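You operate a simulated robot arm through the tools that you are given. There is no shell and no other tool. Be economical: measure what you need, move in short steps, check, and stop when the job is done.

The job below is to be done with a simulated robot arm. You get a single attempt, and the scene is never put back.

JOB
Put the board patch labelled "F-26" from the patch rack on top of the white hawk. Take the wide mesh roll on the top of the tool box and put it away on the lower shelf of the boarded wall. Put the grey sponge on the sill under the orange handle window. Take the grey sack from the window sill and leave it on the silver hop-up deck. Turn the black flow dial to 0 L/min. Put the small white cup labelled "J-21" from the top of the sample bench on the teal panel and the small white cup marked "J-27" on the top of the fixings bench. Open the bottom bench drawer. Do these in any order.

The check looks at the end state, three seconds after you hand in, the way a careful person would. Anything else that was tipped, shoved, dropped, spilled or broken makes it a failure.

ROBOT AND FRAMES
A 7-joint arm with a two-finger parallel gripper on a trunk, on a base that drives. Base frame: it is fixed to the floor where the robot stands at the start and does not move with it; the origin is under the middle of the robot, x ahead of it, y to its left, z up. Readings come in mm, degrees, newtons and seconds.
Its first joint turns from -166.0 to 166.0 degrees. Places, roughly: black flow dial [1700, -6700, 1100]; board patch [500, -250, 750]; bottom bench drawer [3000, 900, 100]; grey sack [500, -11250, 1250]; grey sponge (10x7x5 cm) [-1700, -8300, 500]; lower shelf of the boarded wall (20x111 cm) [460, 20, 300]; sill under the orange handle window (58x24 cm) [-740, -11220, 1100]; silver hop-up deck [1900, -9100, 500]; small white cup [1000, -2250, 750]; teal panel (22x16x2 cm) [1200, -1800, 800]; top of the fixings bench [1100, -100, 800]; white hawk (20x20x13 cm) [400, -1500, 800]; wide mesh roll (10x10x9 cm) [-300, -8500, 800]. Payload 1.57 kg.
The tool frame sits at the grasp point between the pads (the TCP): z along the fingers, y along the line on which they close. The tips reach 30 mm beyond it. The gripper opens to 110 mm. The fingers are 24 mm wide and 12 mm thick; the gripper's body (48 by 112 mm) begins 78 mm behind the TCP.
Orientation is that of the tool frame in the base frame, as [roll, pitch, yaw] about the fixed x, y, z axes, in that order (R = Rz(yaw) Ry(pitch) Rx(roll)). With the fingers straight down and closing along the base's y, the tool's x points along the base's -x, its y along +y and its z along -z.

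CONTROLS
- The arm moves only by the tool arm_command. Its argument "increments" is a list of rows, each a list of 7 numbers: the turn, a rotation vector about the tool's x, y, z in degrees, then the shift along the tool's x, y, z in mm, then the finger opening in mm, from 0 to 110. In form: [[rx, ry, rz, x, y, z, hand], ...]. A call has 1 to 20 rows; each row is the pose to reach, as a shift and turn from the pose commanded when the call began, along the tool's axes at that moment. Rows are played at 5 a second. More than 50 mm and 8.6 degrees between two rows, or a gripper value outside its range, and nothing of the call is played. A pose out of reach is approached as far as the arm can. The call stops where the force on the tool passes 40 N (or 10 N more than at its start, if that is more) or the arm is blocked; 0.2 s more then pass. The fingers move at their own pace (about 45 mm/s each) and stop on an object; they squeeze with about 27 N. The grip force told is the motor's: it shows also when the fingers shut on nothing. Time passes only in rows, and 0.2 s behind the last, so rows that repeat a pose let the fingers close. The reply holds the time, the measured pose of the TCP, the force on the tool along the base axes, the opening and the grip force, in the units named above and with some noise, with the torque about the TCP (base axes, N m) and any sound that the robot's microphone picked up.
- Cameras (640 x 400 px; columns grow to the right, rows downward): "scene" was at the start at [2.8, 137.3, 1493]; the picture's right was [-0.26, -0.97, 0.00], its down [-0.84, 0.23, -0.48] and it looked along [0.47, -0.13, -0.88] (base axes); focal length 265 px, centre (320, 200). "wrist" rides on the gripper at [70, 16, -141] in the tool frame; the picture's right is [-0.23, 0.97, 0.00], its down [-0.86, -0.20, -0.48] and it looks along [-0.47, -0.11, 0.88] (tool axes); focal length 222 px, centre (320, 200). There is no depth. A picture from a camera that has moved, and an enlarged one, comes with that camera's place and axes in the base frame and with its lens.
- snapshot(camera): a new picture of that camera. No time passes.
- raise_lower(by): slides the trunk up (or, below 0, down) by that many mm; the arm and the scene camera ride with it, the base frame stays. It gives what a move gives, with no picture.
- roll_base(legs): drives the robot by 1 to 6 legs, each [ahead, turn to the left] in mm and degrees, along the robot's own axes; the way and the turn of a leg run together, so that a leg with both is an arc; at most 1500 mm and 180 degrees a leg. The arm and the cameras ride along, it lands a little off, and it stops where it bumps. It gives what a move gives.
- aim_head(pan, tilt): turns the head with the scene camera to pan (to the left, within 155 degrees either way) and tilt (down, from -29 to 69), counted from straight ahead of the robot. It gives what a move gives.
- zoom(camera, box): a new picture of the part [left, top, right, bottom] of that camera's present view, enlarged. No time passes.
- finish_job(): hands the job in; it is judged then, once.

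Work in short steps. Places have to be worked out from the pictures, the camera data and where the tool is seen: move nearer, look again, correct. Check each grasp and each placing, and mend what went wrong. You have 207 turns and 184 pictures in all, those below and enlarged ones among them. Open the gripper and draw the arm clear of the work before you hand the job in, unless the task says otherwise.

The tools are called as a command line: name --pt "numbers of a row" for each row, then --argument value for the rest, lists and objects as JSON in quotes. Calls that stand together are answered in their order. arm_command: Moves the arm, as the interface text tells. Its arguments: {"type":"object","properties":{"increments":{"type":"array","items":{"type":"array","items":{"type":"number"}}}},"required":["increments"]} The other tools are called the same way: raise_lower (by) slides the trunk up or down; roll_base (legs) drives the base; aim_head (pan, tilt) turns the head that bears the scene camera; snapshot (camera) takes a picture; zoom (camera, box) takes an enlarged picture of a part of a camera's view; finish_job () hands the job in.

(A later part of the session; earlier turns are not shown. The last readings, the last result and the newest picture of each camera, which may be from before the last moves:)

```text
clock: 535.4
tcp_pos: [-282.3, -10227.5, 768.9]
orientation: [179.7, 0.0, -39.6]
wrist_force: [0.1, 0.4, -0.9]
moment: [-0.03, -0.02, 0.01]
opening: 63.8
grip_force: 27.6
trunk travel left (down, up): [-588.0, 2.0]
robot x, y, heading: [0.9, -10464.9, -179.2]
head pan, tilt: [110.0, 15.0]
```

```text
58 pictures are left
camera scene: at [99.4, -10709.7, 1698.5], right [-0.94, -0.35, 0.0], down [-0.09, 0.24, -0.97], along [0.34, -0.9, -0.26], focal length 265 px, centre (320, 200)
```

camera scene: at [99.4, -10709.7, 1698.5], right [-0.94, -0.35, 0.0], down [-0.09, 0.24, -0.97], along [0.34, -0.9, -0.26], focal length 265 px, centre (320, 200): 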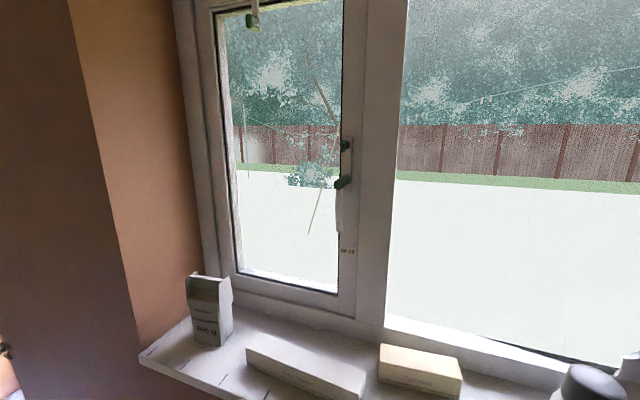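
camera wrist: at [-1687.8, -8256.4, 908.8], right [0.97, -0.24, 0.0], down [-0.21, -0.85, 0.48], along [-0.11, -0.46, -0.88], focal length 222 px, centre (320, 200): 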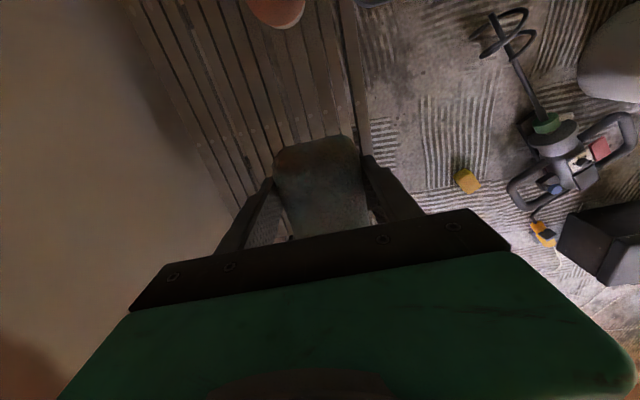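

I zoom on the carton-like grey object at the left end, which may be the sack.

zoom --camera "scene" --box '[140, 250, 380, 400]'

```text
2.67 times, centred on (260, 325) of scene
camera zoom: at [99.4, -10709.7, 1698.5], right [-0.94, -0.35, 0.0], down [-0.09, 0.24, -0.97], along [0.34, -0.9, -0.26], focal length 706 px, centre (480, -133)
```

zoom: 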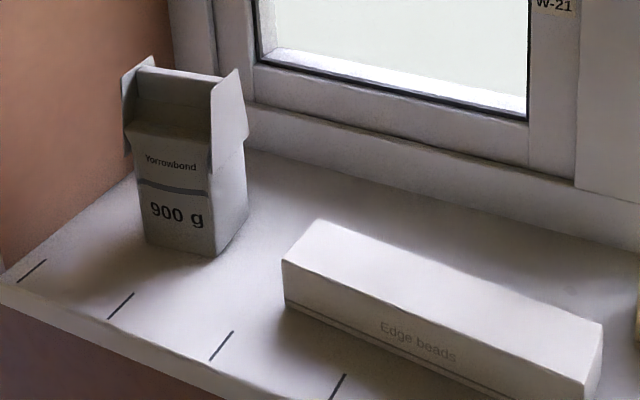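

The carton reads "Yorrowbond 900 g". I take a closer look at the tall grey pouch and the rest of the sill to decide which is the sack.

aim_head --pan 75 --tilt 28

snapshot --camera "scene"

zoom --camera "scene" --box '[330, 120, 570, 300]'

```text
clock: 536.4
tcp_pos: [-284.1, -10227.9, 768.4]
orientation: [179.7, 0.0, -39.6]
wrist_force: [0.3, 0.4, -0.4]
moment: [-0.02, 0.04, 0.01]
opening: 64.0
grip_force: 27.5
trunk travel left (down, up): [-588.0, 2.0]
robot x, y, heading: [7.8, -10469.5, -179.1]
head pan, tilt: [75.0, 28.0]
```

```text
56 pictures are left
camera scene: at [44.0, -10710.7, 1677.5], right [-0.97, 0.25, 0.0], down [0.12, 0.45, -0.88], along [-0.22, -0.86, -0.47], focal length 265 px, centre (320, 200)
```

scene: 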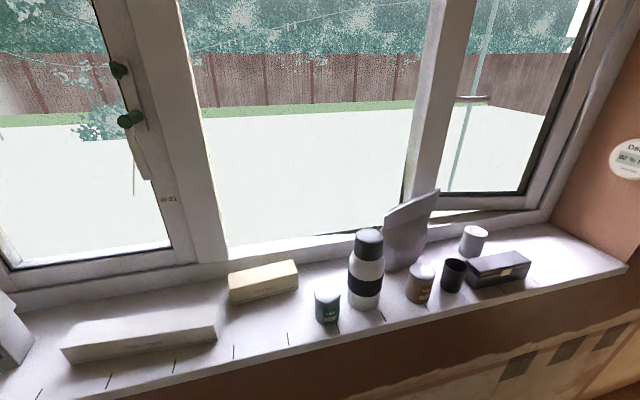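

```text
2.22 times, centred on (450, 210) of scene
camera zoom: at [44.0, -10710.7, 1677.5], right [-0.97, 0.25, 0.0], down [0.12, 0.45, -0.88], along [-0.22, -0.86, -0.47], focal length 588 px, centre (31, 178)
```

zoom: 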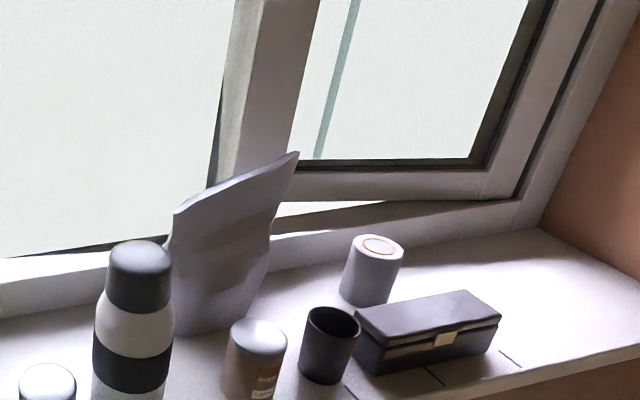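

By size and position the "900 g" open-topped bag near x≈600 is the grey sack. First the sponge: the free sill spot is at about [-880,-11190]. I drive in front of it and look down for the pipe.

roll_base --legs '[[880, 0], [0, 89.1]]'

aim_head --pan 0 --tilt 35

snapshot --camera "scene"

```text
clock: 542.3
tcp_pos: [-1214.1, -10313.0, 767.4]
orientation: [179.7, 0.0, -25.7]
wrist_force: [0.1, -0.3, -0.3]
moment: [0.01, -0.03, 0.04]
opening: 63.9
grip_force: 27.2
trunk travel left (down, up): [-588.0, 2.0]
robot x, y, heading: [-877.0, -10476.8, -165.7]
head pan, tilt: [75.0, 28.0]
stopped in leg 2: the robot was blocked; the commanded pose is now the measured one
```

```text
clock: 543.8
tcp_pos: [-1214.2, -10312.9, 768.3]
orientation: [179.6, 0.0, -25.7]
wrist_force: [-0.5, 0.2, -0.8]
moment: [-0.03, 0.0, 0.01]
opening: 64.2
grip_force: 27.0
trunk travel left (down, up): [-588.0, 2.0]
robot x, y, heading: [-876.2, -10477.9, -165.7]
head pan, tilt: [0.0, 35.0]
```

```text
54 pictures are left
camera scene: at [-866.4, -10635.1, 1666.5], right [-0.25, 0.97, 0.0], down [0.56, 0.14, -0.82], along [-0.79, -0.2, -0.57], focal length 265 px, centre (320, 200)
```

scene: 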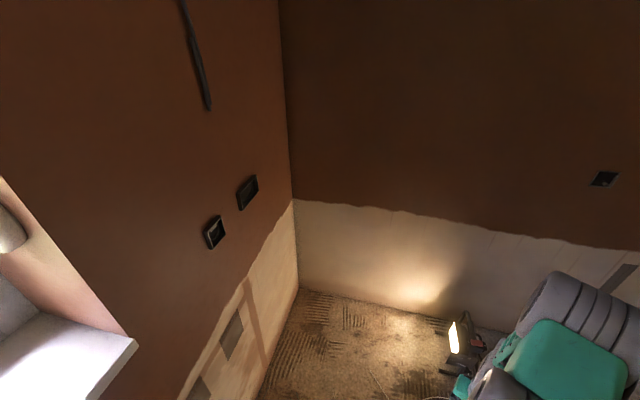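

Blocked after 14°: the left front corner is probably at the floor pipe. I look down there.

aim_head --pan 70 --tilt 65

snapshot --camera "scene"

```text
clock: 545.2
tcp_pos: [-1214.5, -10313.1, 768.3]
orientation: [179.7, 0.0, -25.8]
wrist_force: [-1.2, -0.2, 0.0]
moment: [-0.01, -0.04, -0.01]
opening: 63.9
grip_force: 26.7
trunk travel left (down, up): [-588.0, 2.0]
robot x, y, heading: [-877.2, -10477.6, -165.5]
head pan, tilt: [70.0, 65.0]
```

```text
53 pictures are left
camera scene: at [-787.1, -10673.5, 1626.7], right [-1.0, 0.1, 0.0], down [0.09, 0.9, -0.42], along [-0.04, -0.42, -0.91], focal length 265 px, centre (320, 200)
```

scene: 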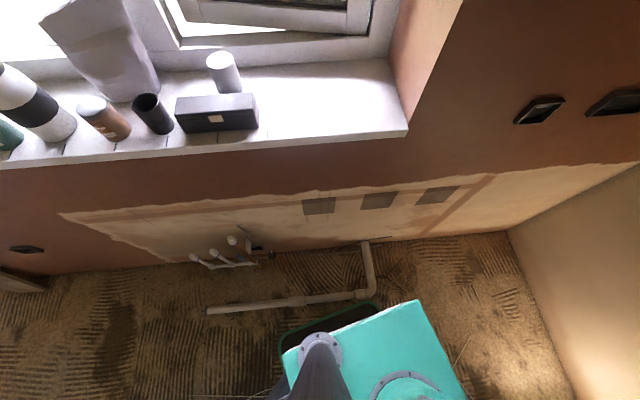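

The pipe runs at y≈-10803, so I stay parallel to the wall and swing the arm to the left instead, raising it on the way.

roll_base --legs '[[0, -14.4]]'

arm_command --pt "0 0 -6.5 2.4 42.5 -21.6 30" --pt "0 0 -13 9.6 84.4 -43.2 30" --pt "0 0 -19.5 21.5 125.2 -64.8 30" --pt "0 0 -26 38 164.4 -86.4 30" --pt "0 0 -32.5 58.7 201.5 -108 30" --pt "0 0 -39 83.6 236 -129.6 30" --pt "0 0 -45.5 112.2 267.5 -151.2 30" --pt "0 0 -52 144.1 295.5 -172.8 30" --pt "0 0 -58.5 179.1 319.7 -194.4 30" --pt "0 0 -65 216.5 339.9 -216 30" --pt "0 0 -71.5 256 355.6 -237.6 30" --pt "0 0 -78 297 366.8 -259.2 30" --pt "0 0 -84.5 339 373.3 -280.8 30" --pt "0 0 -91 381.5 375 -302.4 30" --pt "0 0 -97.5 424 371.8 -324 30" --pt "0 0 -104 465.7 363.9 -345.6 30" --pt "0 0 -110.5 506.3 351.2 -367.2 30" --pt "0 0 -117 545.2 334.1 -388.8 30" --pt "0 0 -123.5 582 312.7 -410.4 30" --pt "0 0 -130 616 287.3 -432 30"

snapshot --camera "wrist"

```text
clock: 546.4
tcp_pos: [-1163.3, -10235.8, 766.9]
orientation: [179.8, 0.0, -40.1]
wrist_force: [0.5, 0.3, -0.4]
moment: [-0.02, 0.03, 0.03]
opening: 63.9
grip_force: 27.6
trunk travel left (down, up): [-588.0, 2.0]
robot x, y, heading: [-877.6, -10475.4, -180.0]
head pan, tilt: [70.0, 65.0]
```

```text
clock: 550.6
tcp_pos: [-874.5, -10849.2, 1201.4]
orientation: [-179.8, 0.2, 90.0]
wrist_force: [-0.2, 0.4, -1.3]
moment: [-0.02, 0.01, 0.0]
opening: 64.1
grip_force: 27.5
trunk travel left (down, up): [-588.0, 2.0]
robot x, y, heading: [-876.4, -10481.1, -179.9]
head pan, tilt: [70.0, 65.0]
```

```text
52 pictures are left
camera wrist: at [-856.9, -10778.2, 1343.7], right [0.97, -0.23, 0.0], down [-0.2, -0.85, 0.48], along [-0.11, -0.47, -0.88], focal length 222 px, centre (320, 200)
```

wrist: 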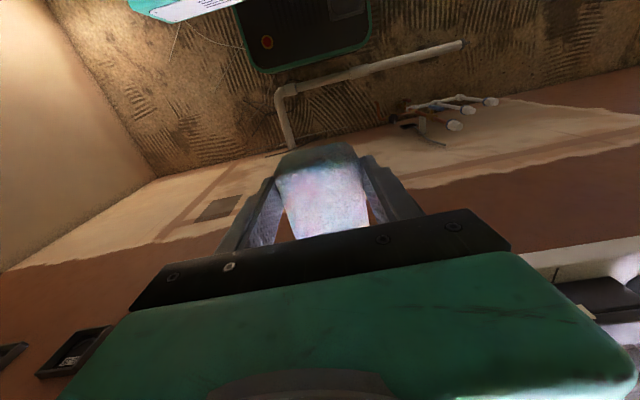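

I extend toward the sill at z≈1200.

arm_command --pt "0 0 0 -45 0 0 30" --pt "0 0 0 -90 0 0 30" --pt "0 0 0 -135 0 0 30" --pt "0 0 0 -180 0 0 30" --pt "0 0 0 -225 0 0 30" --pt "0 0 0 -270 0 0 30" --pt "0 0 0 -300 0 0 30"

snapshot --camera "wrist"

aim_head --pan 80 --tilt 45

snapshot --camera "scene"

```text
clock: 552.2
tcp_pos: [-877.6, -11116.1, 1195.3]
orientation: [-179.8, 0.2, 89.9]
wrist_force: [-1.1, -0.4, -0.2]
moment: [0.03, 0.0, 0.0]
opening: 63.8
grip_force: 26.6
out of reach, approached as far as the arm can: row 6, 7
trunk travel left (down, up): [-588.0, 2.0]
robot x, y, heading: [-878.8, -10477.4, -180.1]
head pan, tilt: [70.0, 65.0]
```

```text
51 pictures are left
camera wrist: at [-859.4, -11044.1, 1338.4], right [0.97, -0.23, 0.0], down [-0.2, -0.85, 0.48], along [-0.11, -0.47, -0.88], focal length 222 px, centre (320, 200)
```

wrist: 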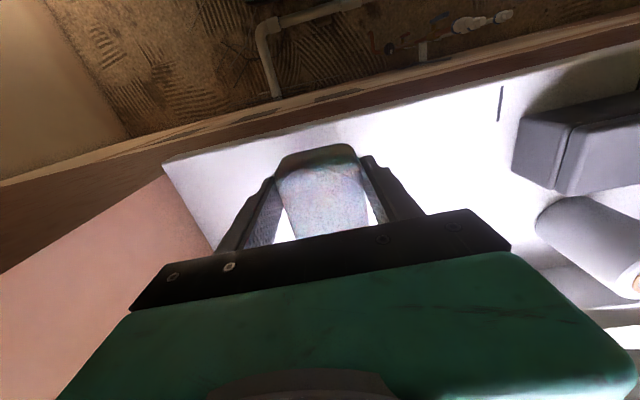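

```text
clock: 553.1
tcp_pos: [-877.1, -11115.8, 1196.4]
orientation: [-179.9, 0.1, 89.9]
wrist_force: [0.1, -0.2, -0.5]
moment: [0.0, 0.0, -0.03]
opening: 63.9
grip_force: 26.9
trunk travel left (down, up): [-588.0, 2.0]
robot x, y, heading: [-880.9, -10480.4, -179.8]
head pan, tilt: [80.0, 45.0]
```

```text
50 pictures are left
camera scene: at [-831.5, -10713.4, 1651.6], right [-0.98, 0.17, 0.0], down [0.12, 0.7, -0.71], along [-0.12, -0.7, -0.71], focal length 265 px, centre (320, 200)
```

scene: 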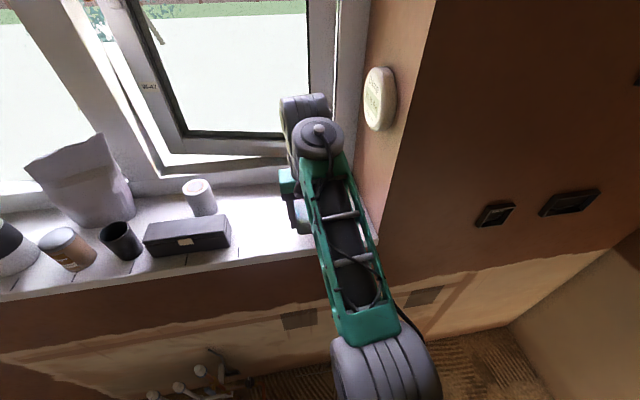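

At this height reach ends at y≈-11116. I lower (reach grows a little) while pressing outward.

arm_command --pt "0 0 0 -5 0 12 30" --pt "0 0 0 -12 0 24 30" --pt "0 0 0 -20 0 36 30" --pt "0 0 0 -25 0 44 30"

snapshot --camera "wrist"

```text
clock: 554.1
tcp_pos: [-877.7, -11130.5, 1155.0]
orientation: [-179.7, 0.8, 90.0]
wrist_force: [1.9, 1.1, 21.4]
moment: [0.1, -0.21, -0.02]
opening: 63.8
grip_force: 27.5
out of reach, approached as far as the arm can: row 2, 3, 4
trunk travel left (down, up): [-588.0, 2.0]
robot x, y, heading: [-873.3, -10478.9, -179.9]
head pan, tilt: [80.0, 45.0]
```

```text
49 pictures are left
camera wrist: at [-860.3, -11058.8, 1296.0], right [0.97, -0.23, 0.0], down [-0.2, -0.85, 0.49], along [-0.11, -0.48, -0.87], focal length 222 px, centre (320, 200)
```

wrist: 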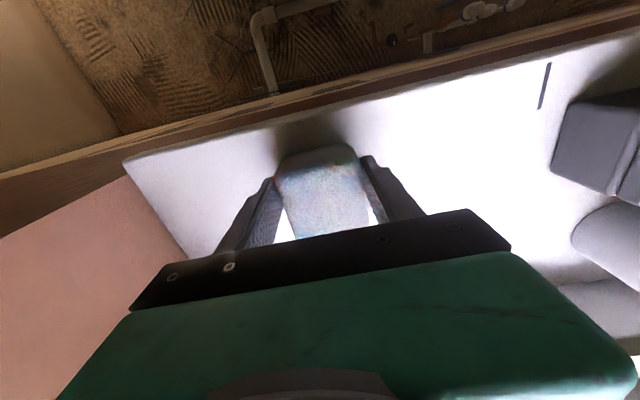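

The sponge is on the sill (21 N), inside the front edge. I release and retreat upward.

arm_command --pt "0 0 0 0 0 -2 50" --pt "0 0 0 0 0 -3 90" --pt "0 0 0 0 0 -3 90" --pt "0 0 0 5 0 -30 90" --pt "0 0 0 20 0 -60 90" --pt "0 0 0 60 0 -70 90" --pt "0 0 0 105 0 -70 90" --pt "0 0 0 150 0 -70 90" --pt "0 0 0 195 0 -70 90" --pt "0 0 0 240 0 -70 90" --pt "0 0 0 280 0 -70 90"

snapshot --camera "scene"

```text
clock: 555.4
tcp_pos: [-876.0, -11102.7, 1215.0]
orientation: [-179.8, 0.6, 89.8]
wrist_force: [10.8, -16.6, -24.7]
moment: [0.91, 1.85, -0.9]
opening: 90.3
grip_force: 0.0
out of reach, approached as far as the arm can: row 4, 5, 6
trunk travel left (down, up): [-588.0, 2.0]
robot x, y, heading: [-876.1, -10476.5, -180.0]
head pan, tilt: [80.0, 45.0]
stopped in row 6: the force on the tool passed its limit (the readings are from after the stop); the commanded pose is now the measured one
```

```text
48 pictures are left
camera scene: at [-831.5, -10713.4, 1651.6], right [-0.98, 0.17, 0.0], down [0.12, 0.7, -0.71], along [-0.12, -0.7, -0.71], focal length 265 px, centre (320, 200)
```

scene: 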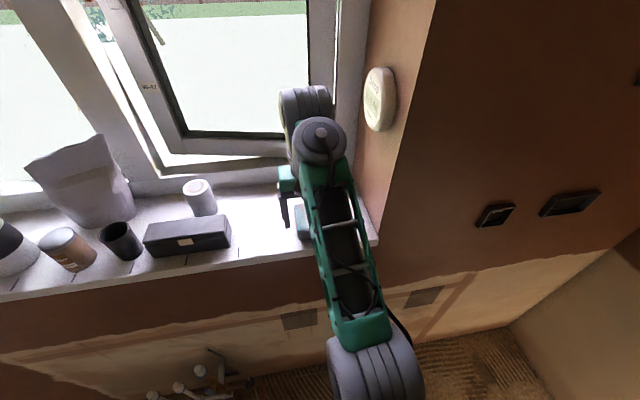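

Something resisted upward at the end; I retreat straight back toward the robot instead.

arm_command --pt "0 0 0 15 0 3 90" --pt "0 0 0 35 0 3 90" --pt "0 0 0 75 0 3 90" --pt "0 0 0 115 0 3 90" --pt "0 0 0 160 0 3 90" --pt "0 0 0 205 0 3 90" --pt "0 0 0 240 0 3 90"

snapshot --camera "scene"

```text
clock: 555.7
tcp_pos: [-876.6, -11103.1, 1214.4]
orientation: [-179.8, 0.9, 90.0]
wrist_force: [7.3, -13.2, -18.2]
moment: [0.73, 1.36, -0.63]
opening: 90.0
grip_force: 0.1
out of reach, approached as far as the arm can: row 1
trunk travel left (down, up): [-588.0, 2.0]
robot x, y, heading: [-876.3, -10474.1, -179.9]
head pan, tilt: [80.0, 45.0]
stopped in row 1: the force on the tool passed its limit (the readings are from after the stop); the commanded pose is now the measured one
```

```text
47 pictures are left
camera scene: at [-831.4, -10713.2, 1651.7], right [-0.98, 0.17, 0.0], down [0.12, 0.7, -0.71], along [-0.12, -0.7, -0.71], focal length 265 px, centre (320, 200)
```

scene: 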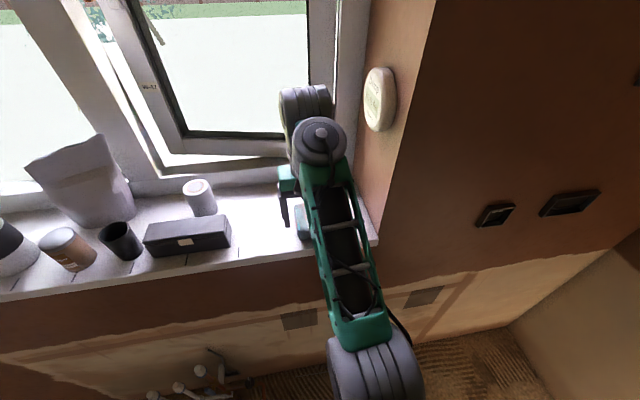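

Likely the hand touches the forearm at this height. I lower 15 mm and pull back along y — the open fingers straddle the sponge so nothing is touched.

arm_command --pt "0 0 0 0 0 10 95" --pt "0 0 0 0 0 20 95" --pt "0 0 0 15 0 24 95" --pt "0 0 0 35 0 24 95" --pt "0 0 0 70 0 20 95" --pt "0 0 0 110 0 20 95" --pt "0 0 0 155 0 20 95" --pt "0 0 0 200 0 20 95"

snapshot --camera "scene"

```text
clock: 556.0
tcp_pos: [-876.1, -11105.4, 1212.2]
orientation: [-179.9, 1.2, 89.8]
wrist_force: [7.0, -12.0, -16.7]
moment: [0.66, 1.28, -0.61]
opening: 95.2
grip_force: 0.1
trunk travel left (down, up): [-588.0, 2.0]
robot x, y, heading: [-877.0, -10477.5, -180.0]
head pan, tilt: [80.0, 45.0]
stopped in row 1: the force on the tool passed its limit (the readings are from after the stop); the commanded pose is now the measured one
```

```text
46 pictures are left
camera scene: at [-831.5, -10713.5, 1651.6], right [-0.98, 0.17, 0.0], down [0.12, 0.7, -0.71], along [-0.12, -0.7, -0.71], focal length 265 px, centre (320, 200)
```

scene: 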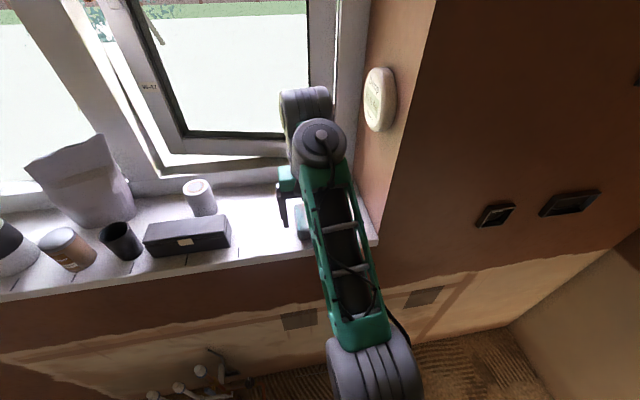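

I check the wrist view for what is touching.

snapshot --camera "wrist"

zoom --camera "scene" --box '[240, 70, 420, 260]'

```text
45 pictures are left
camera wrist: at [-858.6, -11032.3, 1353.7], right [0.97, -0.23, 0.0], down [-0.2, -0.84, 0.5], along [-0.11, -0.49, -0.87], focal length 222 px, centre (320, 200)
```

wrist: 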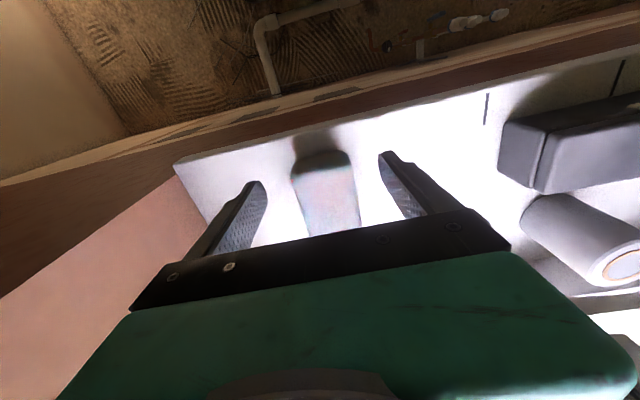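

```text
2.11 times, centred on (330, 165) of scene
camera zoom: at [-831.5, -10713.5, 1651.6], right [-0.98, 0.17, 0.0], down [0.12, 0.7, -0.71], along [-0.12, -0.7, -0.71], focal length 557 px, centre (299, 274)
```

zoom: 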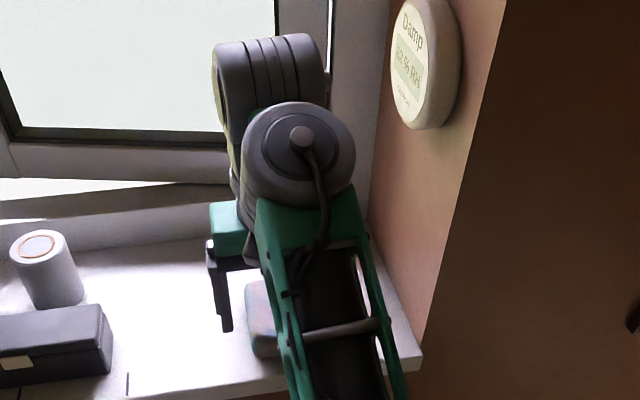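

The sponge rests well on the sill and the fingers are above it. I retreat in very small steps toward the robot to relax the contact.

arm_command --pt "0 0 0 2 0 0 95" --pt "0 0 0 4 0 1 95" --pt "0 0 0 7 0 2 95" --pt "0 0 0 10 0 3 95" --pt "0 0 0 15 0 4 95" --pt "0 0 0 20 0 6 95" --pt "0 0 0 30 0 8 95" --pt "0 0 0 45 0 10 95" --pt "0 0 0 70 0 10 95" --pt "0 0 0 105 0 10 95" --pt "0 0 0 145 0 10 95" --pt "0 0 0 190 0 10 95" --pt "0 0 0 230 0 10 95"

```text
clock: 556.3
tcp_pos: [-875.3, -11105.7, 1212.6]
orientation: [-180.0, 1.6, 89.8]
wrist_force: [7.7, -12.3, -16.6]
moment: [0.65, 1.27, -0.64]
opening: 94.9
grip_force: 0.0
trunk travel left (down, up): [-588.0, 2.0]
robot x, y, heading: [-875.7, -10477.7, -179.9]
head pan, tilt: [80.0, 45.0]
stopped in row 1: the force on the tool passed its limit (the readings are from after the stop); the commanded pose is now the measured one
```

I try reversing the way it came (outward and down) with a slight twist of the hand.

arm_command --pt "0 0 2 -4 0 2 95" --pt "0 0 4 -8 0 6 95" --pt "0 0 6 -12 0 12 95" --pt "0 0 8 -14 0 18 95"

arm_command --pt "0 -3 0 0 0 0 95" --pt "0 -6 0 0 0 0 95"

```text
clock: 557.3
tcp_pos: [-876.5, -11120.5, 1197.1]
orientation: [179.8, 1.4, 81.7]
wrist_force: [0.3, 0.2, -0.2]
moment: [0.01, -0.04, 0.05]
opening: 95.1
grip_force: 0.0
trunk travel left (down, up): [-588.0, 2.0]
robot x, y, heading: [-871.6, -10478.0, -179.8]
head pan, tilt: [80.0, 45.0]
```

```text
clock: 557.9
tcp_pos: [-875.1, -11120.4, 1198.0]
orientation: [179.9, 7.8, 81.8]
wrist_force: [-1.0, 0.4, -0.2]
moment: [0.01, 0.03, 0.02]
opening: 95.1
grip_force: 0.1
trunk travel left (down, up): [-588.0, 2.0]
robot x, y, heading: [-875.7, -10476.4, -180.1]
head pan, tilt: [80.0, 45.0]
```

Released. Now I pull back along +y at constant height.

arm_command --pt "0 0 0 10 -1.4 -1.4 95" --pt "0 0 0 25 -3.5 -3.4 95" --pt "0 0 0 49 -7 -6.8 95" --pt "0 0 0 93 -13 -12.8 95" --pt "0 0 0 137 -19.5 -19 95" --pt "0 0 0 181 -25.7 -25 95" --pt "0 0 0 225 -32 -31 95" --pt "0 0 0 265 -37.6 -36.5 95"

snapshot --camera "scene"

```text
clock: 559.7
tcp_pos: [-874.3, -10850.2, 1197.3]
orientation: [179.8, 7.5, 81.7]
wrist_force: [-0.1, -0.5, -0.6]
moment: [-0.03, 0.0, 0.03]
opening: 95.0
grip_force: 0.1
trunk travel left (down, up): [-588.0, 2.0]
robot x, y, heading: [-879.0, -10475.8, -180.1]
head pan, tilt: [80.0, 45.0]
```

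```text
43 pictures are left
camera scene: at [-831.6, -10712.6, 1651.7], right [-0.98, 0.17, 0.0], down [0.12, 0.7, -0.71], along [-0.12, -0.7, -0.71], focal length 265 px, centre (320, 200)
```

scene: 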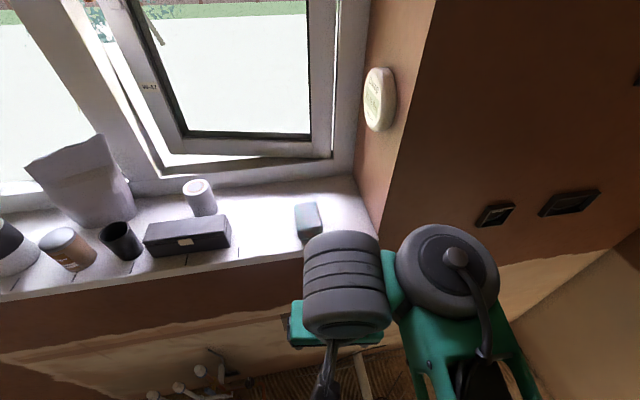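

Sponge is in place and clear. Next the sack: I extend a bit and level the tool to point horizontally at the wall (for an upright side grip).

arm_command --pt "0 -7.5 0 -11.6 1.6 1.6 100" --pt "0 -15 0 -23.2 3.3 3.2 100" --pt "0 -22.5 0 -34.8 4.9 4.8 100" --pt "0 -30 0 -46.4 6.5 6.4 100" --pt "0 -37.5 0 -58 8.2 8 100" --pt "0 -45 0 -69.5 9.8 9.5 100" --pt "0 -52.5 0 -81 11.5 11.1 100" --pt "0 -60 0 -93 13 12.7 100" --pt "0 -67.5 0 -104 14.7 14.3 100" --pt "0 -75 0 -116 16.4 15.9 100" --pt "0 -82.3 0 -127.5 18 17.5 100"

arm_command --pt "-8 0 0 0 0 0 105"

roll_base --legs '[[-1300, 0], [-170, 0]]'

snapshot --camera "wrist"

snapshot --camera "scene"

```text
clock: 562.3
tcp_pos: [-905.0, -11085.7, 1433.2]
orientation: [70.0, 61.7, -27.7]
wrist_force: [-1.8, 0.2, -1.4]
moment: [-0.05, 0.03, 0.1]
opening: 100.0
grip_force: 0.0
out of reach, approached as far as the arm can: row 1, 2, 3, 4, 5, 6, 7, 8, 9, 10
trunk travel left (down, up): [-588.0, 2.0]
robot x, y, heading: [-875.0, -10477.3, -179.9]
head pan, tilt: [80.0, 45.0]
stopped in row 11: the arm was blocked; the commanded pose is now the measured one
```

```text
clock: 562.7
tcp_pos: [-898.2, -11060.8, 1442.8]
orientation: [59.8, 61.1, -29.0]
wrist_force: [-0.3, -1.7, -0.5]
moment: [-0.06, 0.03, -0.01]
opening: 105.1
grip_force: 0.0
trunk travel left (down, up): [-588.0, 2.0]
robot x, y, heading: [-875.2, -10475.7, -179.8]
head pan, tilt: [80.0, 45.0]
```

```text
clock: 570.4
tcp_pos: [580.0, -11056.1, 1444.2]
orientation: [59.6, 61.1, -29.4]
wrist_force: [0.4, 0.7, 0.5]
moment: [-0.04, -0.01, -0.02]
opening: 105.0
grip_force: 0.1
trunk travel left (down, up): [-588.0, 2.0]
robot x, y, heading: [608.6, -10476.4, -179.9]
head pan, tilt: [80.0, 45.0]
```

```text
42 pictures are left
camera wrist: at [630.8, -10934.1, 1356.1], right [0.79, 0.12, 0.6], down [-0.52, 0.65, 0.55], along [-0.33, -0.75, 0.58], focal length 222 px, centre (320, 200)
```

wrist: 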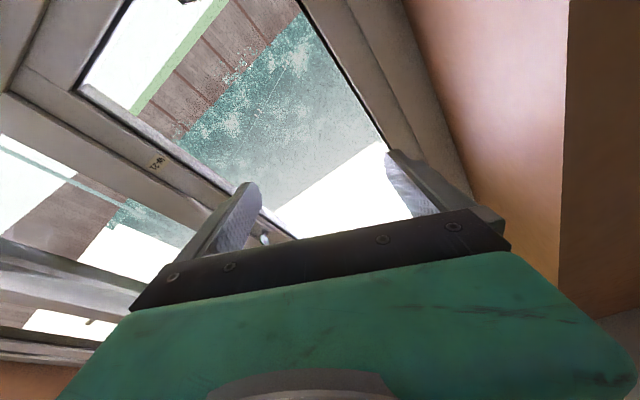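

```text
41 pictures are left
camera scene: at [650.4, -10709.9, 1651.6], right [-0.98, 0.17, 0.0], down [0.12, 0.7, -0.71], along [-0.12, -0.7, -0.71], focal length 265 px, centre (320, 200)
```

scene: 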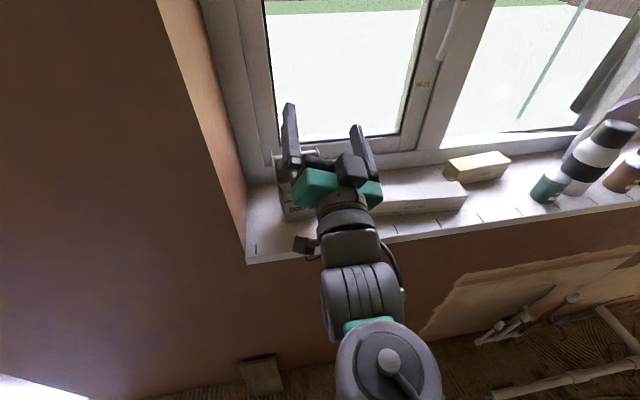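

The arm took a contorted path but touched nothing; the tool now points at the wall, tilted. I square it up and lower to the sack's height, a little back from the sill.

arm_command --pt "0.1 1.8 -3.1 28 -9.7 -14 105" --pt "0.2 3.6 -6.2 56 -19.4 -28 105" --pt "0.3 5.4 -9.3 84 -29 -42 105" --pt "0.45 7.2 -12.4 112 -38.8 -56 105" --pt "0.6 8.9 -15.4 139 -48.4 -70 105" --pt "0.7 10.7 -18.5 167 -58 -84 105" --pt "0.8 12.5 -21.6 195 -67.8 -98 105" --pt "0.9 14.3 -24.7 223 -77.5 -112 105"

snapshot --camera "wrist"

snapshot --camera "scene"

```text
clock: 572.1
tcp_pos: [602.8, -11007.8, 1199.3]
orientation: [31.0, 88.7, -59.7]
wrist_force: [-0.8, 0.6, 0.7]
moment: [-0.03, 0.01, 0.04]
opening: 105.1
grip_force: 0.0
trunk travel left (down, up): [-588.0, 2.0]
robot x, y, heading: [602.2, -10477.9, -180.2]
head pan, tilt: [80.0, 45.0]
```

```text
40 pictures are left
camera wrist: at [621.7, -10867.5, 1127.6], right [0.97, -0.01, 0.24], down [-0.2, 0.5, 0.84], along [-0.12, -0.87, 0.48], focal length 222 px, centre (320, 200)
```

wrist: 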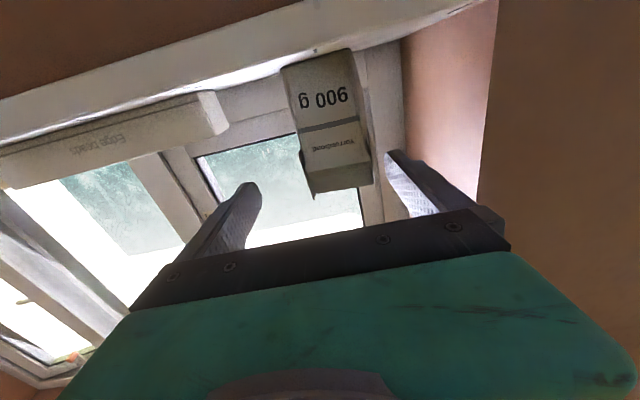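

```text
39 pictures are left
camera scene: at [649.3, -10709.8, 1651.7], right [-0.98, 0.17, 0.0], down [0.12, 0.7, -0.71], along [-0.12, -0.7, -0.71], focal length 265 px, centre (320, 200)
```

scene: 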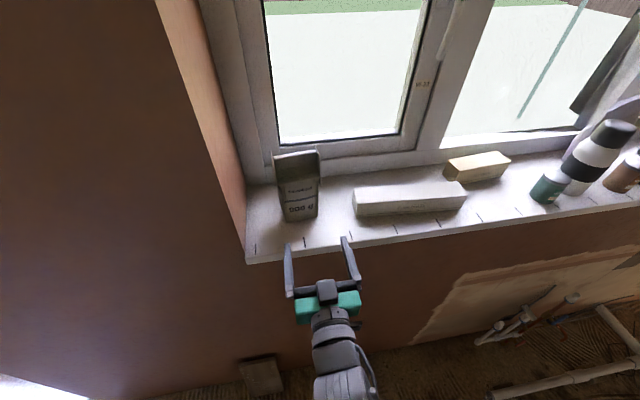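

Square on. The sack's front is at ≈[619,y -11189], ~90 mm wide. I shift 16 mm, open fully, and advance, checking before the final part.

arm_command --pt "0 0 0 2 8 0 110" --pt "0 0 0 4 16 0 110" --pt "0 0 0 4 16 45 110" --pt "0 0 0 4 16 90 110" --pt "0 0 0 4 16 125 110"

snapshot --camera "wrist"

zoom --camera "scene" --box '[220, 130, 420, 290]'

```text
clock: 573.4
tcp_pos: [624.4, -11131.3, 1183.3]
orientation: [94.0, 89.7, 4.1]
wrist_force: [-0.5, 0.9, 0.3]
moment: [0.01, 0.01, 0.02]
opening: 109.9
grip_force: 0.1
trunk travel left (down, up): [-588.0, 2.0]
robot x, y, heading: [601.8, -10473.7, -180.0]
head pan, tilt: [80.0, 45.0]
```

```text
38 pictures are left
camera wrist: at [641.5, -10989.4, 1115.2], right [0.97, 0.0, 0.23], down [-0.21, 0.48, 0.85], along [-0.11, -0.88, 0.47], focal length 222 px, centre (320, 200)
```

wrist: 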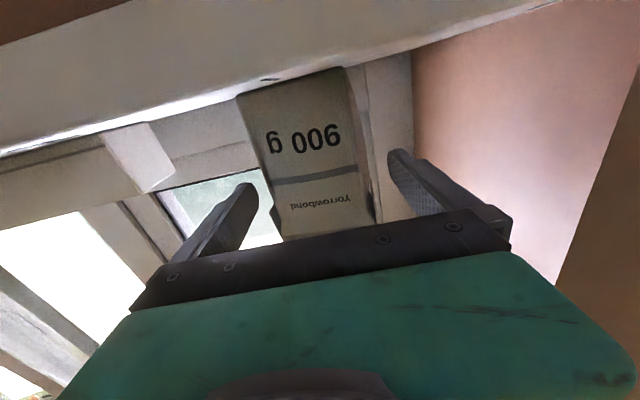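

```text
2.50 times, centred on (320, 210) of scene
camera zoom: at [649.6, -10710.5, 1651.5], right [-0.98, 0.17, 0.0], down [0.12, 0.7, -0.71], along [-0.12, -0.7, -0.71], focal length 662 px, centre (320, 175)
```

zoom: 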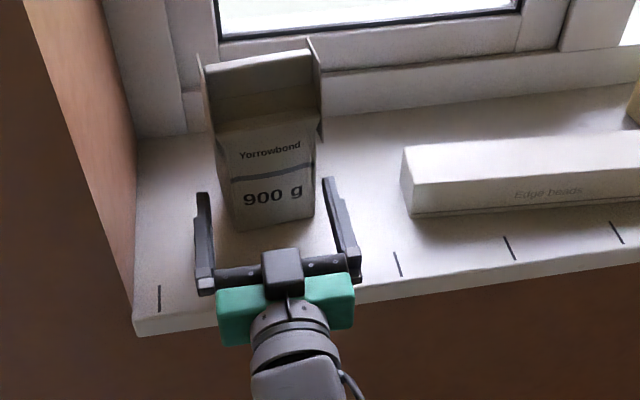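

The fingers bracket the sack. I advance 68 mm (raising 8 mm) and close.

arm_command --pt "0 0 0 -8 -1 0 110" --pt "0 0 0 -8 -2 35 110" --pt "0 0 0 -8 -2 66 110" --pt "0 0 0 -8 -2 66 100" --pt "0 0 0 -8 -2 66 85" --pt "0 0 0 -8 -2 66 70" --pt "0 0 0 -8 -2 66 60" --pt "0 0 0 -8 -2 66 60"

zoom --camera "scene" --box '[220, 130, 420, 290]'

```text
clock: 575.1
tcp_pos: [621.2, -11197.3, 1192.4]
orientation: [74.9, 89.6, -15.1]
wrist_force: [1.8, 1.6, -0.1]
moment: [0.06, 0.14, 0.38]
opening: 66.9
grip_force: 4.5
trunk travel left (down, up): [-588.0, 2.0]
robot x, y, heading: [606.1, -10474.1, -180.0]
head pan, tilt: [80.0, 45.0]
```

```text
2.50 times, centred on (320, 210) of scene
camera zoom: at [649.7, -10709.6, 1651.7], right [-0.98, 0.17, 0.0], down [0.12, 0.7, -0.71], along [-0.12, -0.7, -0.71], focal length 662 px, centre (320, 175)
```

zoom: 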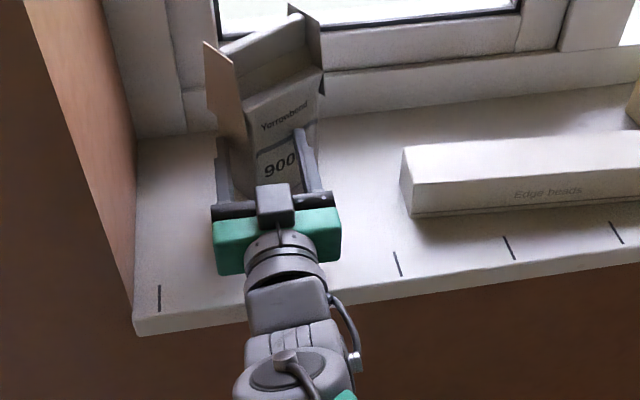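

The sack yawed a bit as the fingers closed. I continue closing to see how it settles.

arm_command --pt "0 0 0 0 0 0 40" --pt "0 0 0 0 0 0 30" --pt "0 0 0 0 0 0 30" --pt "0 0 0 0 0 0 30"

zoom --camera "scene" --box '[220, 130, 420, 290]'

snapshot --camera "wrist"

```text
clock: 576.1
tcp_pos: [621.3, -11197.3, 1192.7]
orientation: [75.2, 89.6, -14.8]
wrist_force: [0.9, 2.7, -0.3]
moment: [-0.04, 0.09, 0.01]
opening: 34.8
grip_force: 2.3
trunk travel left (down, up): [-588.0, 2.0]
robot x, y, heading: [603.0, -10473.6, -180.1]
head pan, tilt: [80.0, 45.0]
```

```text
2.50 times, centred on (320, 210) of scene
camera zoom: at [649.6, -10709.6, 1651.7], right [-0.98, 0.17, 0.0], down [0.12, 0.7, -0.71], along [-0.12, -0.7, -0.71], focal length 662 px, centre (320, 175)
```

zoom: 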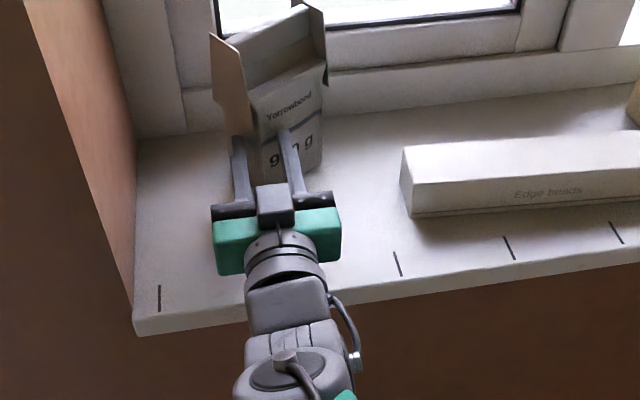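

```text
34 pictures are left
camera wrist: at [639.4, -11055.1, 1123.9], right [0.97, 0.0, 0.23], down [-0.2, 0.48, 0.85], along [-0.11, -0.88, 0.47], focal length 222 px, centre (320, 200)
```

wrist: 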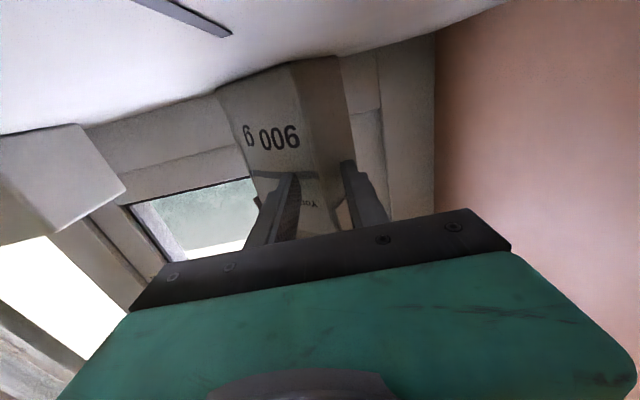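

It slipped away: the sack is now turned ~25° and a bit further back. I open, back off, turn the hand to match its face, and raise a little for clearance of the wrist camera.

arm_command --pt "0 0 0 0 0 0 70" --pt "0 0 0 0 0 0 110" --pt "0 0 0 0 0 -40 110" --pt "0 0 0 -5 0 -80 110" --pt "0 0 0 -10 0 -115 110" --pt "-8 0 0 -16 -20 -110 110" --pt "-16 0 0 -22 -40 -80 110" --pt "-24.5 0 0 -22 -62 -45 110" --pt "-24.5 0 0 -22 -62 -20 110"

zoom --camera "scene" --box '[220, 130, 420, 290]'

snapshot --camera "wrist"

```text
clock: 578.1
tcp_pos: [559.1, -11178.8, 1215.1]
orientation: [47.9, 89.8, -17.4]
wrist_force: [-0.4, 0.1, 0.7]
moment: [-0.04, -0.02, 0.0]
opening: 110.1
grip_force: 0.1
trunk travel left (down, up): [-588.0, 2.0]
robot x, y, heading: [602.2, -10475.8, -179.9]
head pan, tilt: [80.0, 45.0]
```

```text
2.50 times, centred on (320, 210) of scene
camera zoom: at [649.4, -10710.5, 1651.6], right [-0.98, 0.17, 0.0], down [0.12, 0.7, -0.71], along [-0.12, -0.7, -0.71], focal length 662 px, centre (320, 175)
```

zoom: 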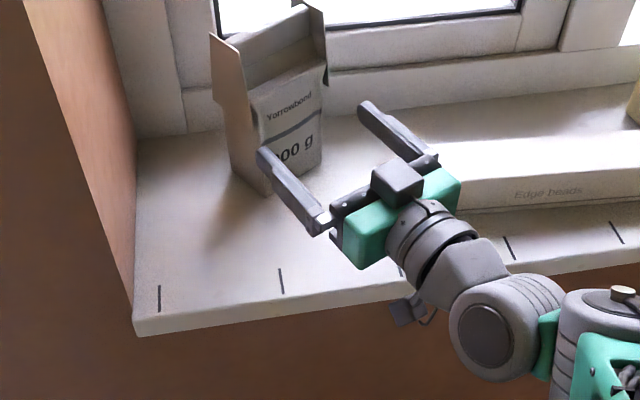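

```text
32 pictures are left
camera wrist: at [515.9, -11041.3, 1145.6], right [0.88, 0.41, 0.23], down [-0.38, 0.35, 0.85], along [0.26, -0.84, 0.47], focal length 222 px, centre (320, 200)
```

wrist: 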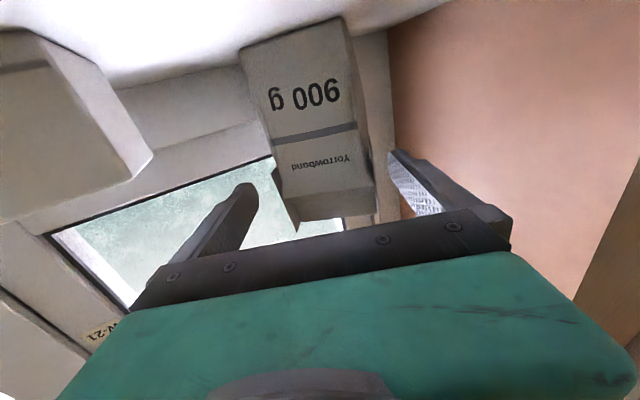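

The hand is now square to the sack's face, 76 mm short of it. I advance 92 mm and close.

arm_command --pt "0 0 0 0 -1 40 110" --pt "0 0 0 0 -2 70 110" --pt "0 0 0 0 -2 92 110" --pt "0 0 0 0 -2 92 95" --pt "0 0 0 0 -2 92 80" --pt "0 0 0 0 -2 92 60" --pt "0 0 0 0 -2 92 50" --pt "0 0 0 0 -2 92 50"

zoom --camera "scene" --box '[220, 130, 420, 290]'

```text
clock: 580.0
tcp_pos: [597.5, -11264.1, 1214.8]
orientation: [55.4, 89.5, -10.0]
wrist_force: [1.2, -0.2, 0.3]
moment: [-0.18, 0.17, 0.0]
opening: 104.2
grip_force: 26.7
trunk travel left (down, up): [-588.0, 2.0]
robot x, y, heading: [606.3, -10476.2, -180.1]
head pan, tilt: [80.0, 45.0]
```

```text
2.50 times, centred on (320, 210) of scene
camera zoom: at [649.7, -10710.1, 1651.6], right [-0.98, 0.17, 0.0], down [0.12, 0.7, -0.71], along [-0.12, -0.7, -0.71], focal length 662 px, centre (320, 175)
```

zoom: 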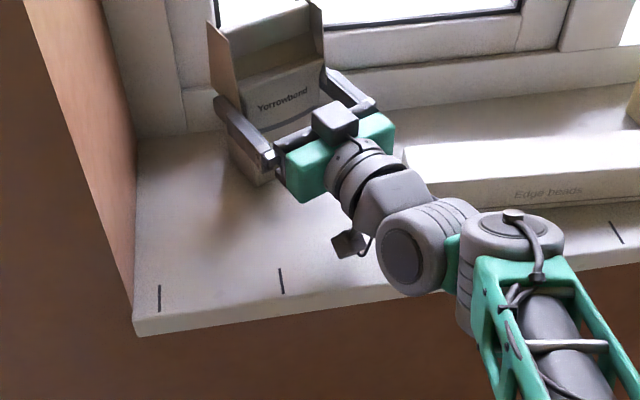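

Firm grip (27 N). I lift 60 mm and draw it back off the sill.

arm_command --pt "0 0 0 -20 0 0 50" --pt "0 0 0 -45 0 0 50" --pt "0 0 0 -65 0 0 50" --pt "0 0 0 -65 0 -40 50" --pt "0 0 0 -65 0 -85 50" --pt "0 0 0 -65 0 -130 50" --pt "0 0 0 -65 0 -175 50" --pt "0 0 0 -65 0 -220 50" --pt "0 0 0 -65 0 -255 50"

snapshot --camera "wrist"

```text
clock: 582.0
tcp_pos: [488.4, -11029.0, 1278.7]
orientation: [53.9, 89.7, -11.6]
wrist_force: [-0.5, -0.5, -8.4]
moment: [0.2, 0.05, -0.03]
opening: 103.7
grip_force: 27.2
trunk travel left (down, up): [-588.0, 2.0]
robot x, y, heading: [604.5, -10477.9, -179.9]
head pan, tilt: [80.0, 45.0]
```

```text
30 pictures are left
camera wrist: at [446.5, -10892.9, 1209.4], right [0.88, 0.4, 0.23], down [-0.39, 0.35, 0.85], along [0.26, -0.84, 0.47], focal length 222 px, centre (320, 200)
```

wrist: 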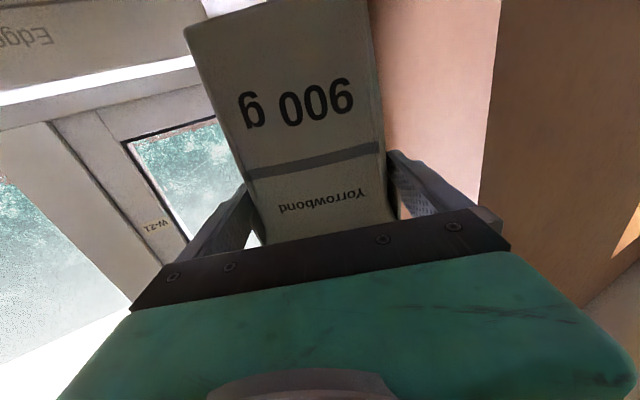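

Held (0.85 kg). I retract 100 mm more for clearance, then rotate and reverse away from the wall.

arm_command --pt "0 0 0 0 0 -35 50" --pt "0 0 0 0 0 -70 50" --pt "0 0 0 0 0 -100 50"

roll_base --legs '[[0, 21], [-500, 0], [0, -21], [-430, 0]]'

```text
clock: 582.8
tcp_pos: [447.7, -10937.9, 1277.2]
orientation: [57.7, 89.6, -7.8]
wrist_force: [0.1, 0.7, -8.3]
moment: [0.16, 0.09, -0.03]
opening: 103.8
grip_force: 26.8
trunk travel left (down, up): [-588.0, 2.0]
robot x, y, heading: [601.1, -10472.3, -180.3]
head pan, tilt: [80.0, 45.0]
```

```text
clock: 585.5
tcp_pos: [799.0, -10894.8, 1274.5]
orientation: [101.5, 89.4, 56.4]
wrist_force: [5.1, 1.2, -6.6]
moment: [0.19, 0.13, -0.23]
opening: 104.0
grip_force: 27.2
trunk travel left (down, up): [-588.0, 2.0]
robot x, y, heading: [785.5, -10404.4, -159.1]
head pan, tilt: [80.0, 45.0]
stopped in leg 2: the robot was blocked; the commanded pose is now the measured one
```

A container behind blocked the reverse. I pull forward slightly, straighten, and reverse along y≈-10425 instead.

roll_base --legs '[[60, 0], [0, -21], [-680, 0]]'

roll_base --legs '[[0, 21], [-1050, 0], [0, -111]]'

```text
clock: 591.0
tcp_pos: [1234.1, -10894.3, 1273.4]
orientation: [85.6, 89.2, 19.2]
wrist_force: [-0.1, 0.9, -8.9]
moment: [0.17, 0.05, 0.03]
opening: 103.9
grip_force: 26.6
trunk travel left (down, up): [-588.0, 2.0]
robot x, y, heading: [1404.8, -10431.7, 179.6]
head pan, tilt: [80.0, 45.0]
```

```text
clock: 602.0
tcp_pos: [1902.3, -9906.7, 1272.8]
orientation: [86.2, 89.1, -68.8]
wrist_force: [-0.7, 0.9, -8.9]
moment: [0.06, -0.2, 0.01]
opening: 103.9
grip_force: 26.4
trunk travel left (down, up): [-588.0, 2.0]
robot x, y, heading: [2370.9, -10066.3, 91.0]
head pan, tilt: [80.0, 45.0]
```

Still holding. I align with the lane (x≈2405, heading 90°) and drive in to beside the step-up.

roll_base --legs '[[0, -9], [250, 0], [0, 8.2]]'

```text
clock: 605.1
tcp_pos: [1940.0, -9654.7, 1273.8]
orientation: [88.3, 89.1, -67.7]
wrist_force: [-0.6, -0.2, -7.7]
moment: [0.08, -0.17, 0.0]
opening: 103.9
grip_force: 26.5
trunk travel left (down, up): [-588.0, 2.0]
robot x, y, heading: [2406.6, -9819.3, 90.5]
head pan, tilt: [80.0, 45.0]
```

roll_base --legs '[[0, -0.4], [560, 0]]'

aim_head --pan 60 --tilt 50

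snapshot --camera "scene"

```text
clock: 608.7
tcp_pos: [1943.1, -9089.4, 1273.1]
orientation: [87.9, 89.1, -68.4]
wrist_force: [-0.6, 0.1, -9.1]
moment: [0.08, -0.17, 0.03]
opening: 103.9
grip_force: 27.2
trunk travel left (down, up): [-588.0, 2.0]
robot x, y, heading: [2399.2, -9259.3, 90.2]
head pan, tilt: [80.0, 45.0]
```

```text
clock: 609.5
tcp_pos: [1943.0, -9089.1, 1272.7]
orientation: [90.2, 89.1, -66.2]
wrist_force: [-0.1, -0.5, -7.5]
moment: [0.08, -0.18, 0.03]
opening: 104.1
grip_force: 27.0
trunk travel left (down, up): [-588.0, 2.0]
robot x, y, heading: [2405.6, -9258.5, 90.2]
head pan, tilt: [60.0, 50.0]
```

```text
29 pictures are left
camera scene: at [2181.2, -9278.9, 1644.7], right [0.5, 0.87, 0.0], down [0.66, -0.38, -0.64], along [-0.56, 0.32, -0.77], focal length 265 px, centre (320, 200)
```

scene: 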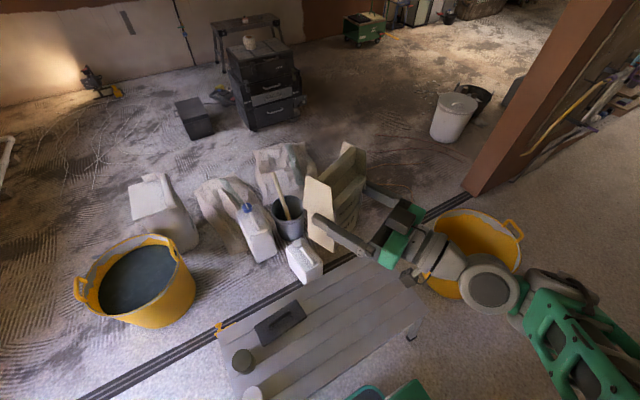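

The free deck area below (≈[1935,-9030]) suits. I lower the trunk 400 mm, then lower with the arm toward the deck.

raise_lower --by -400

arm_command --pt "0 0 0 40 -18 -7 50" --pt "0 0 0 80 -36 -14 50" --pt "0 0 0 120 -54 -21 50" --pt "0 0 0 160 -54 -21 50" --pt "0 0 0 200 -54 -21 50" --pt "0 0 0 225 -54 -21 50"

snapshot --camera "scene"

```text
clock: 613.3
tcp_pos: [1943.5, -9088.6, 872.9]
orientation: [89.2, 89.1, -67.1]
wrist_force: [-0.7, 0.2, -8.6]
moment: [0.04, -0.15, 0.01]
opening: 103.6
grip_force: 27.0
trunk travel left (down, up): [-188.0, 402.0]
robot x, y, heading: [2404.0, -9257.3, 90.2]
head pan, tilt: [60.0, 50.0]
```

```text
clock: 614.7
tcp_pos: [1928.5, -9040.8, 722.4]
orientation: [111.5, 89.0, -45.1]
wrist_force: [-0.2, -0.3, -9.1]
moment: [0.08, -0.13, -0.03]
opening: 104.0
grip_force: 26.6
out of reach, approached as far as the arm can: row 3, 4, 5, 6
trunk travel left (down, up): [-188.0, 402.0]
robot x, y, heading: [2406.9, -9258.3, 90.1]
head pan, tilt: [60.0, 50.0]
```

```text
28 pictures are left
camera scene: at [2181.4, -9278.9, 1244.6], right [0.5, 0.87, 0.0], down [0.66, -0.38, -0.64], along [-0.56, 0.32, -0.77], focal length 265 px, centre (320, 200)
```

scene: 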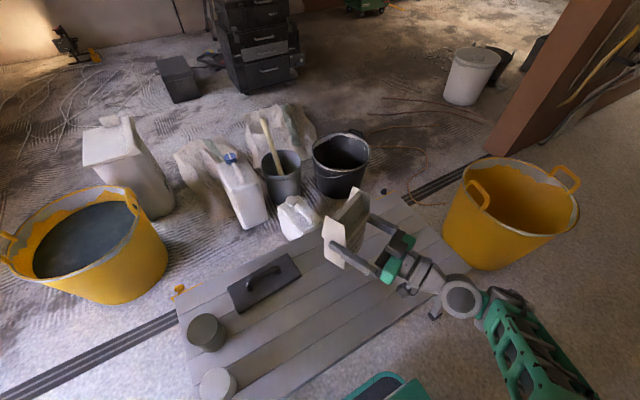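

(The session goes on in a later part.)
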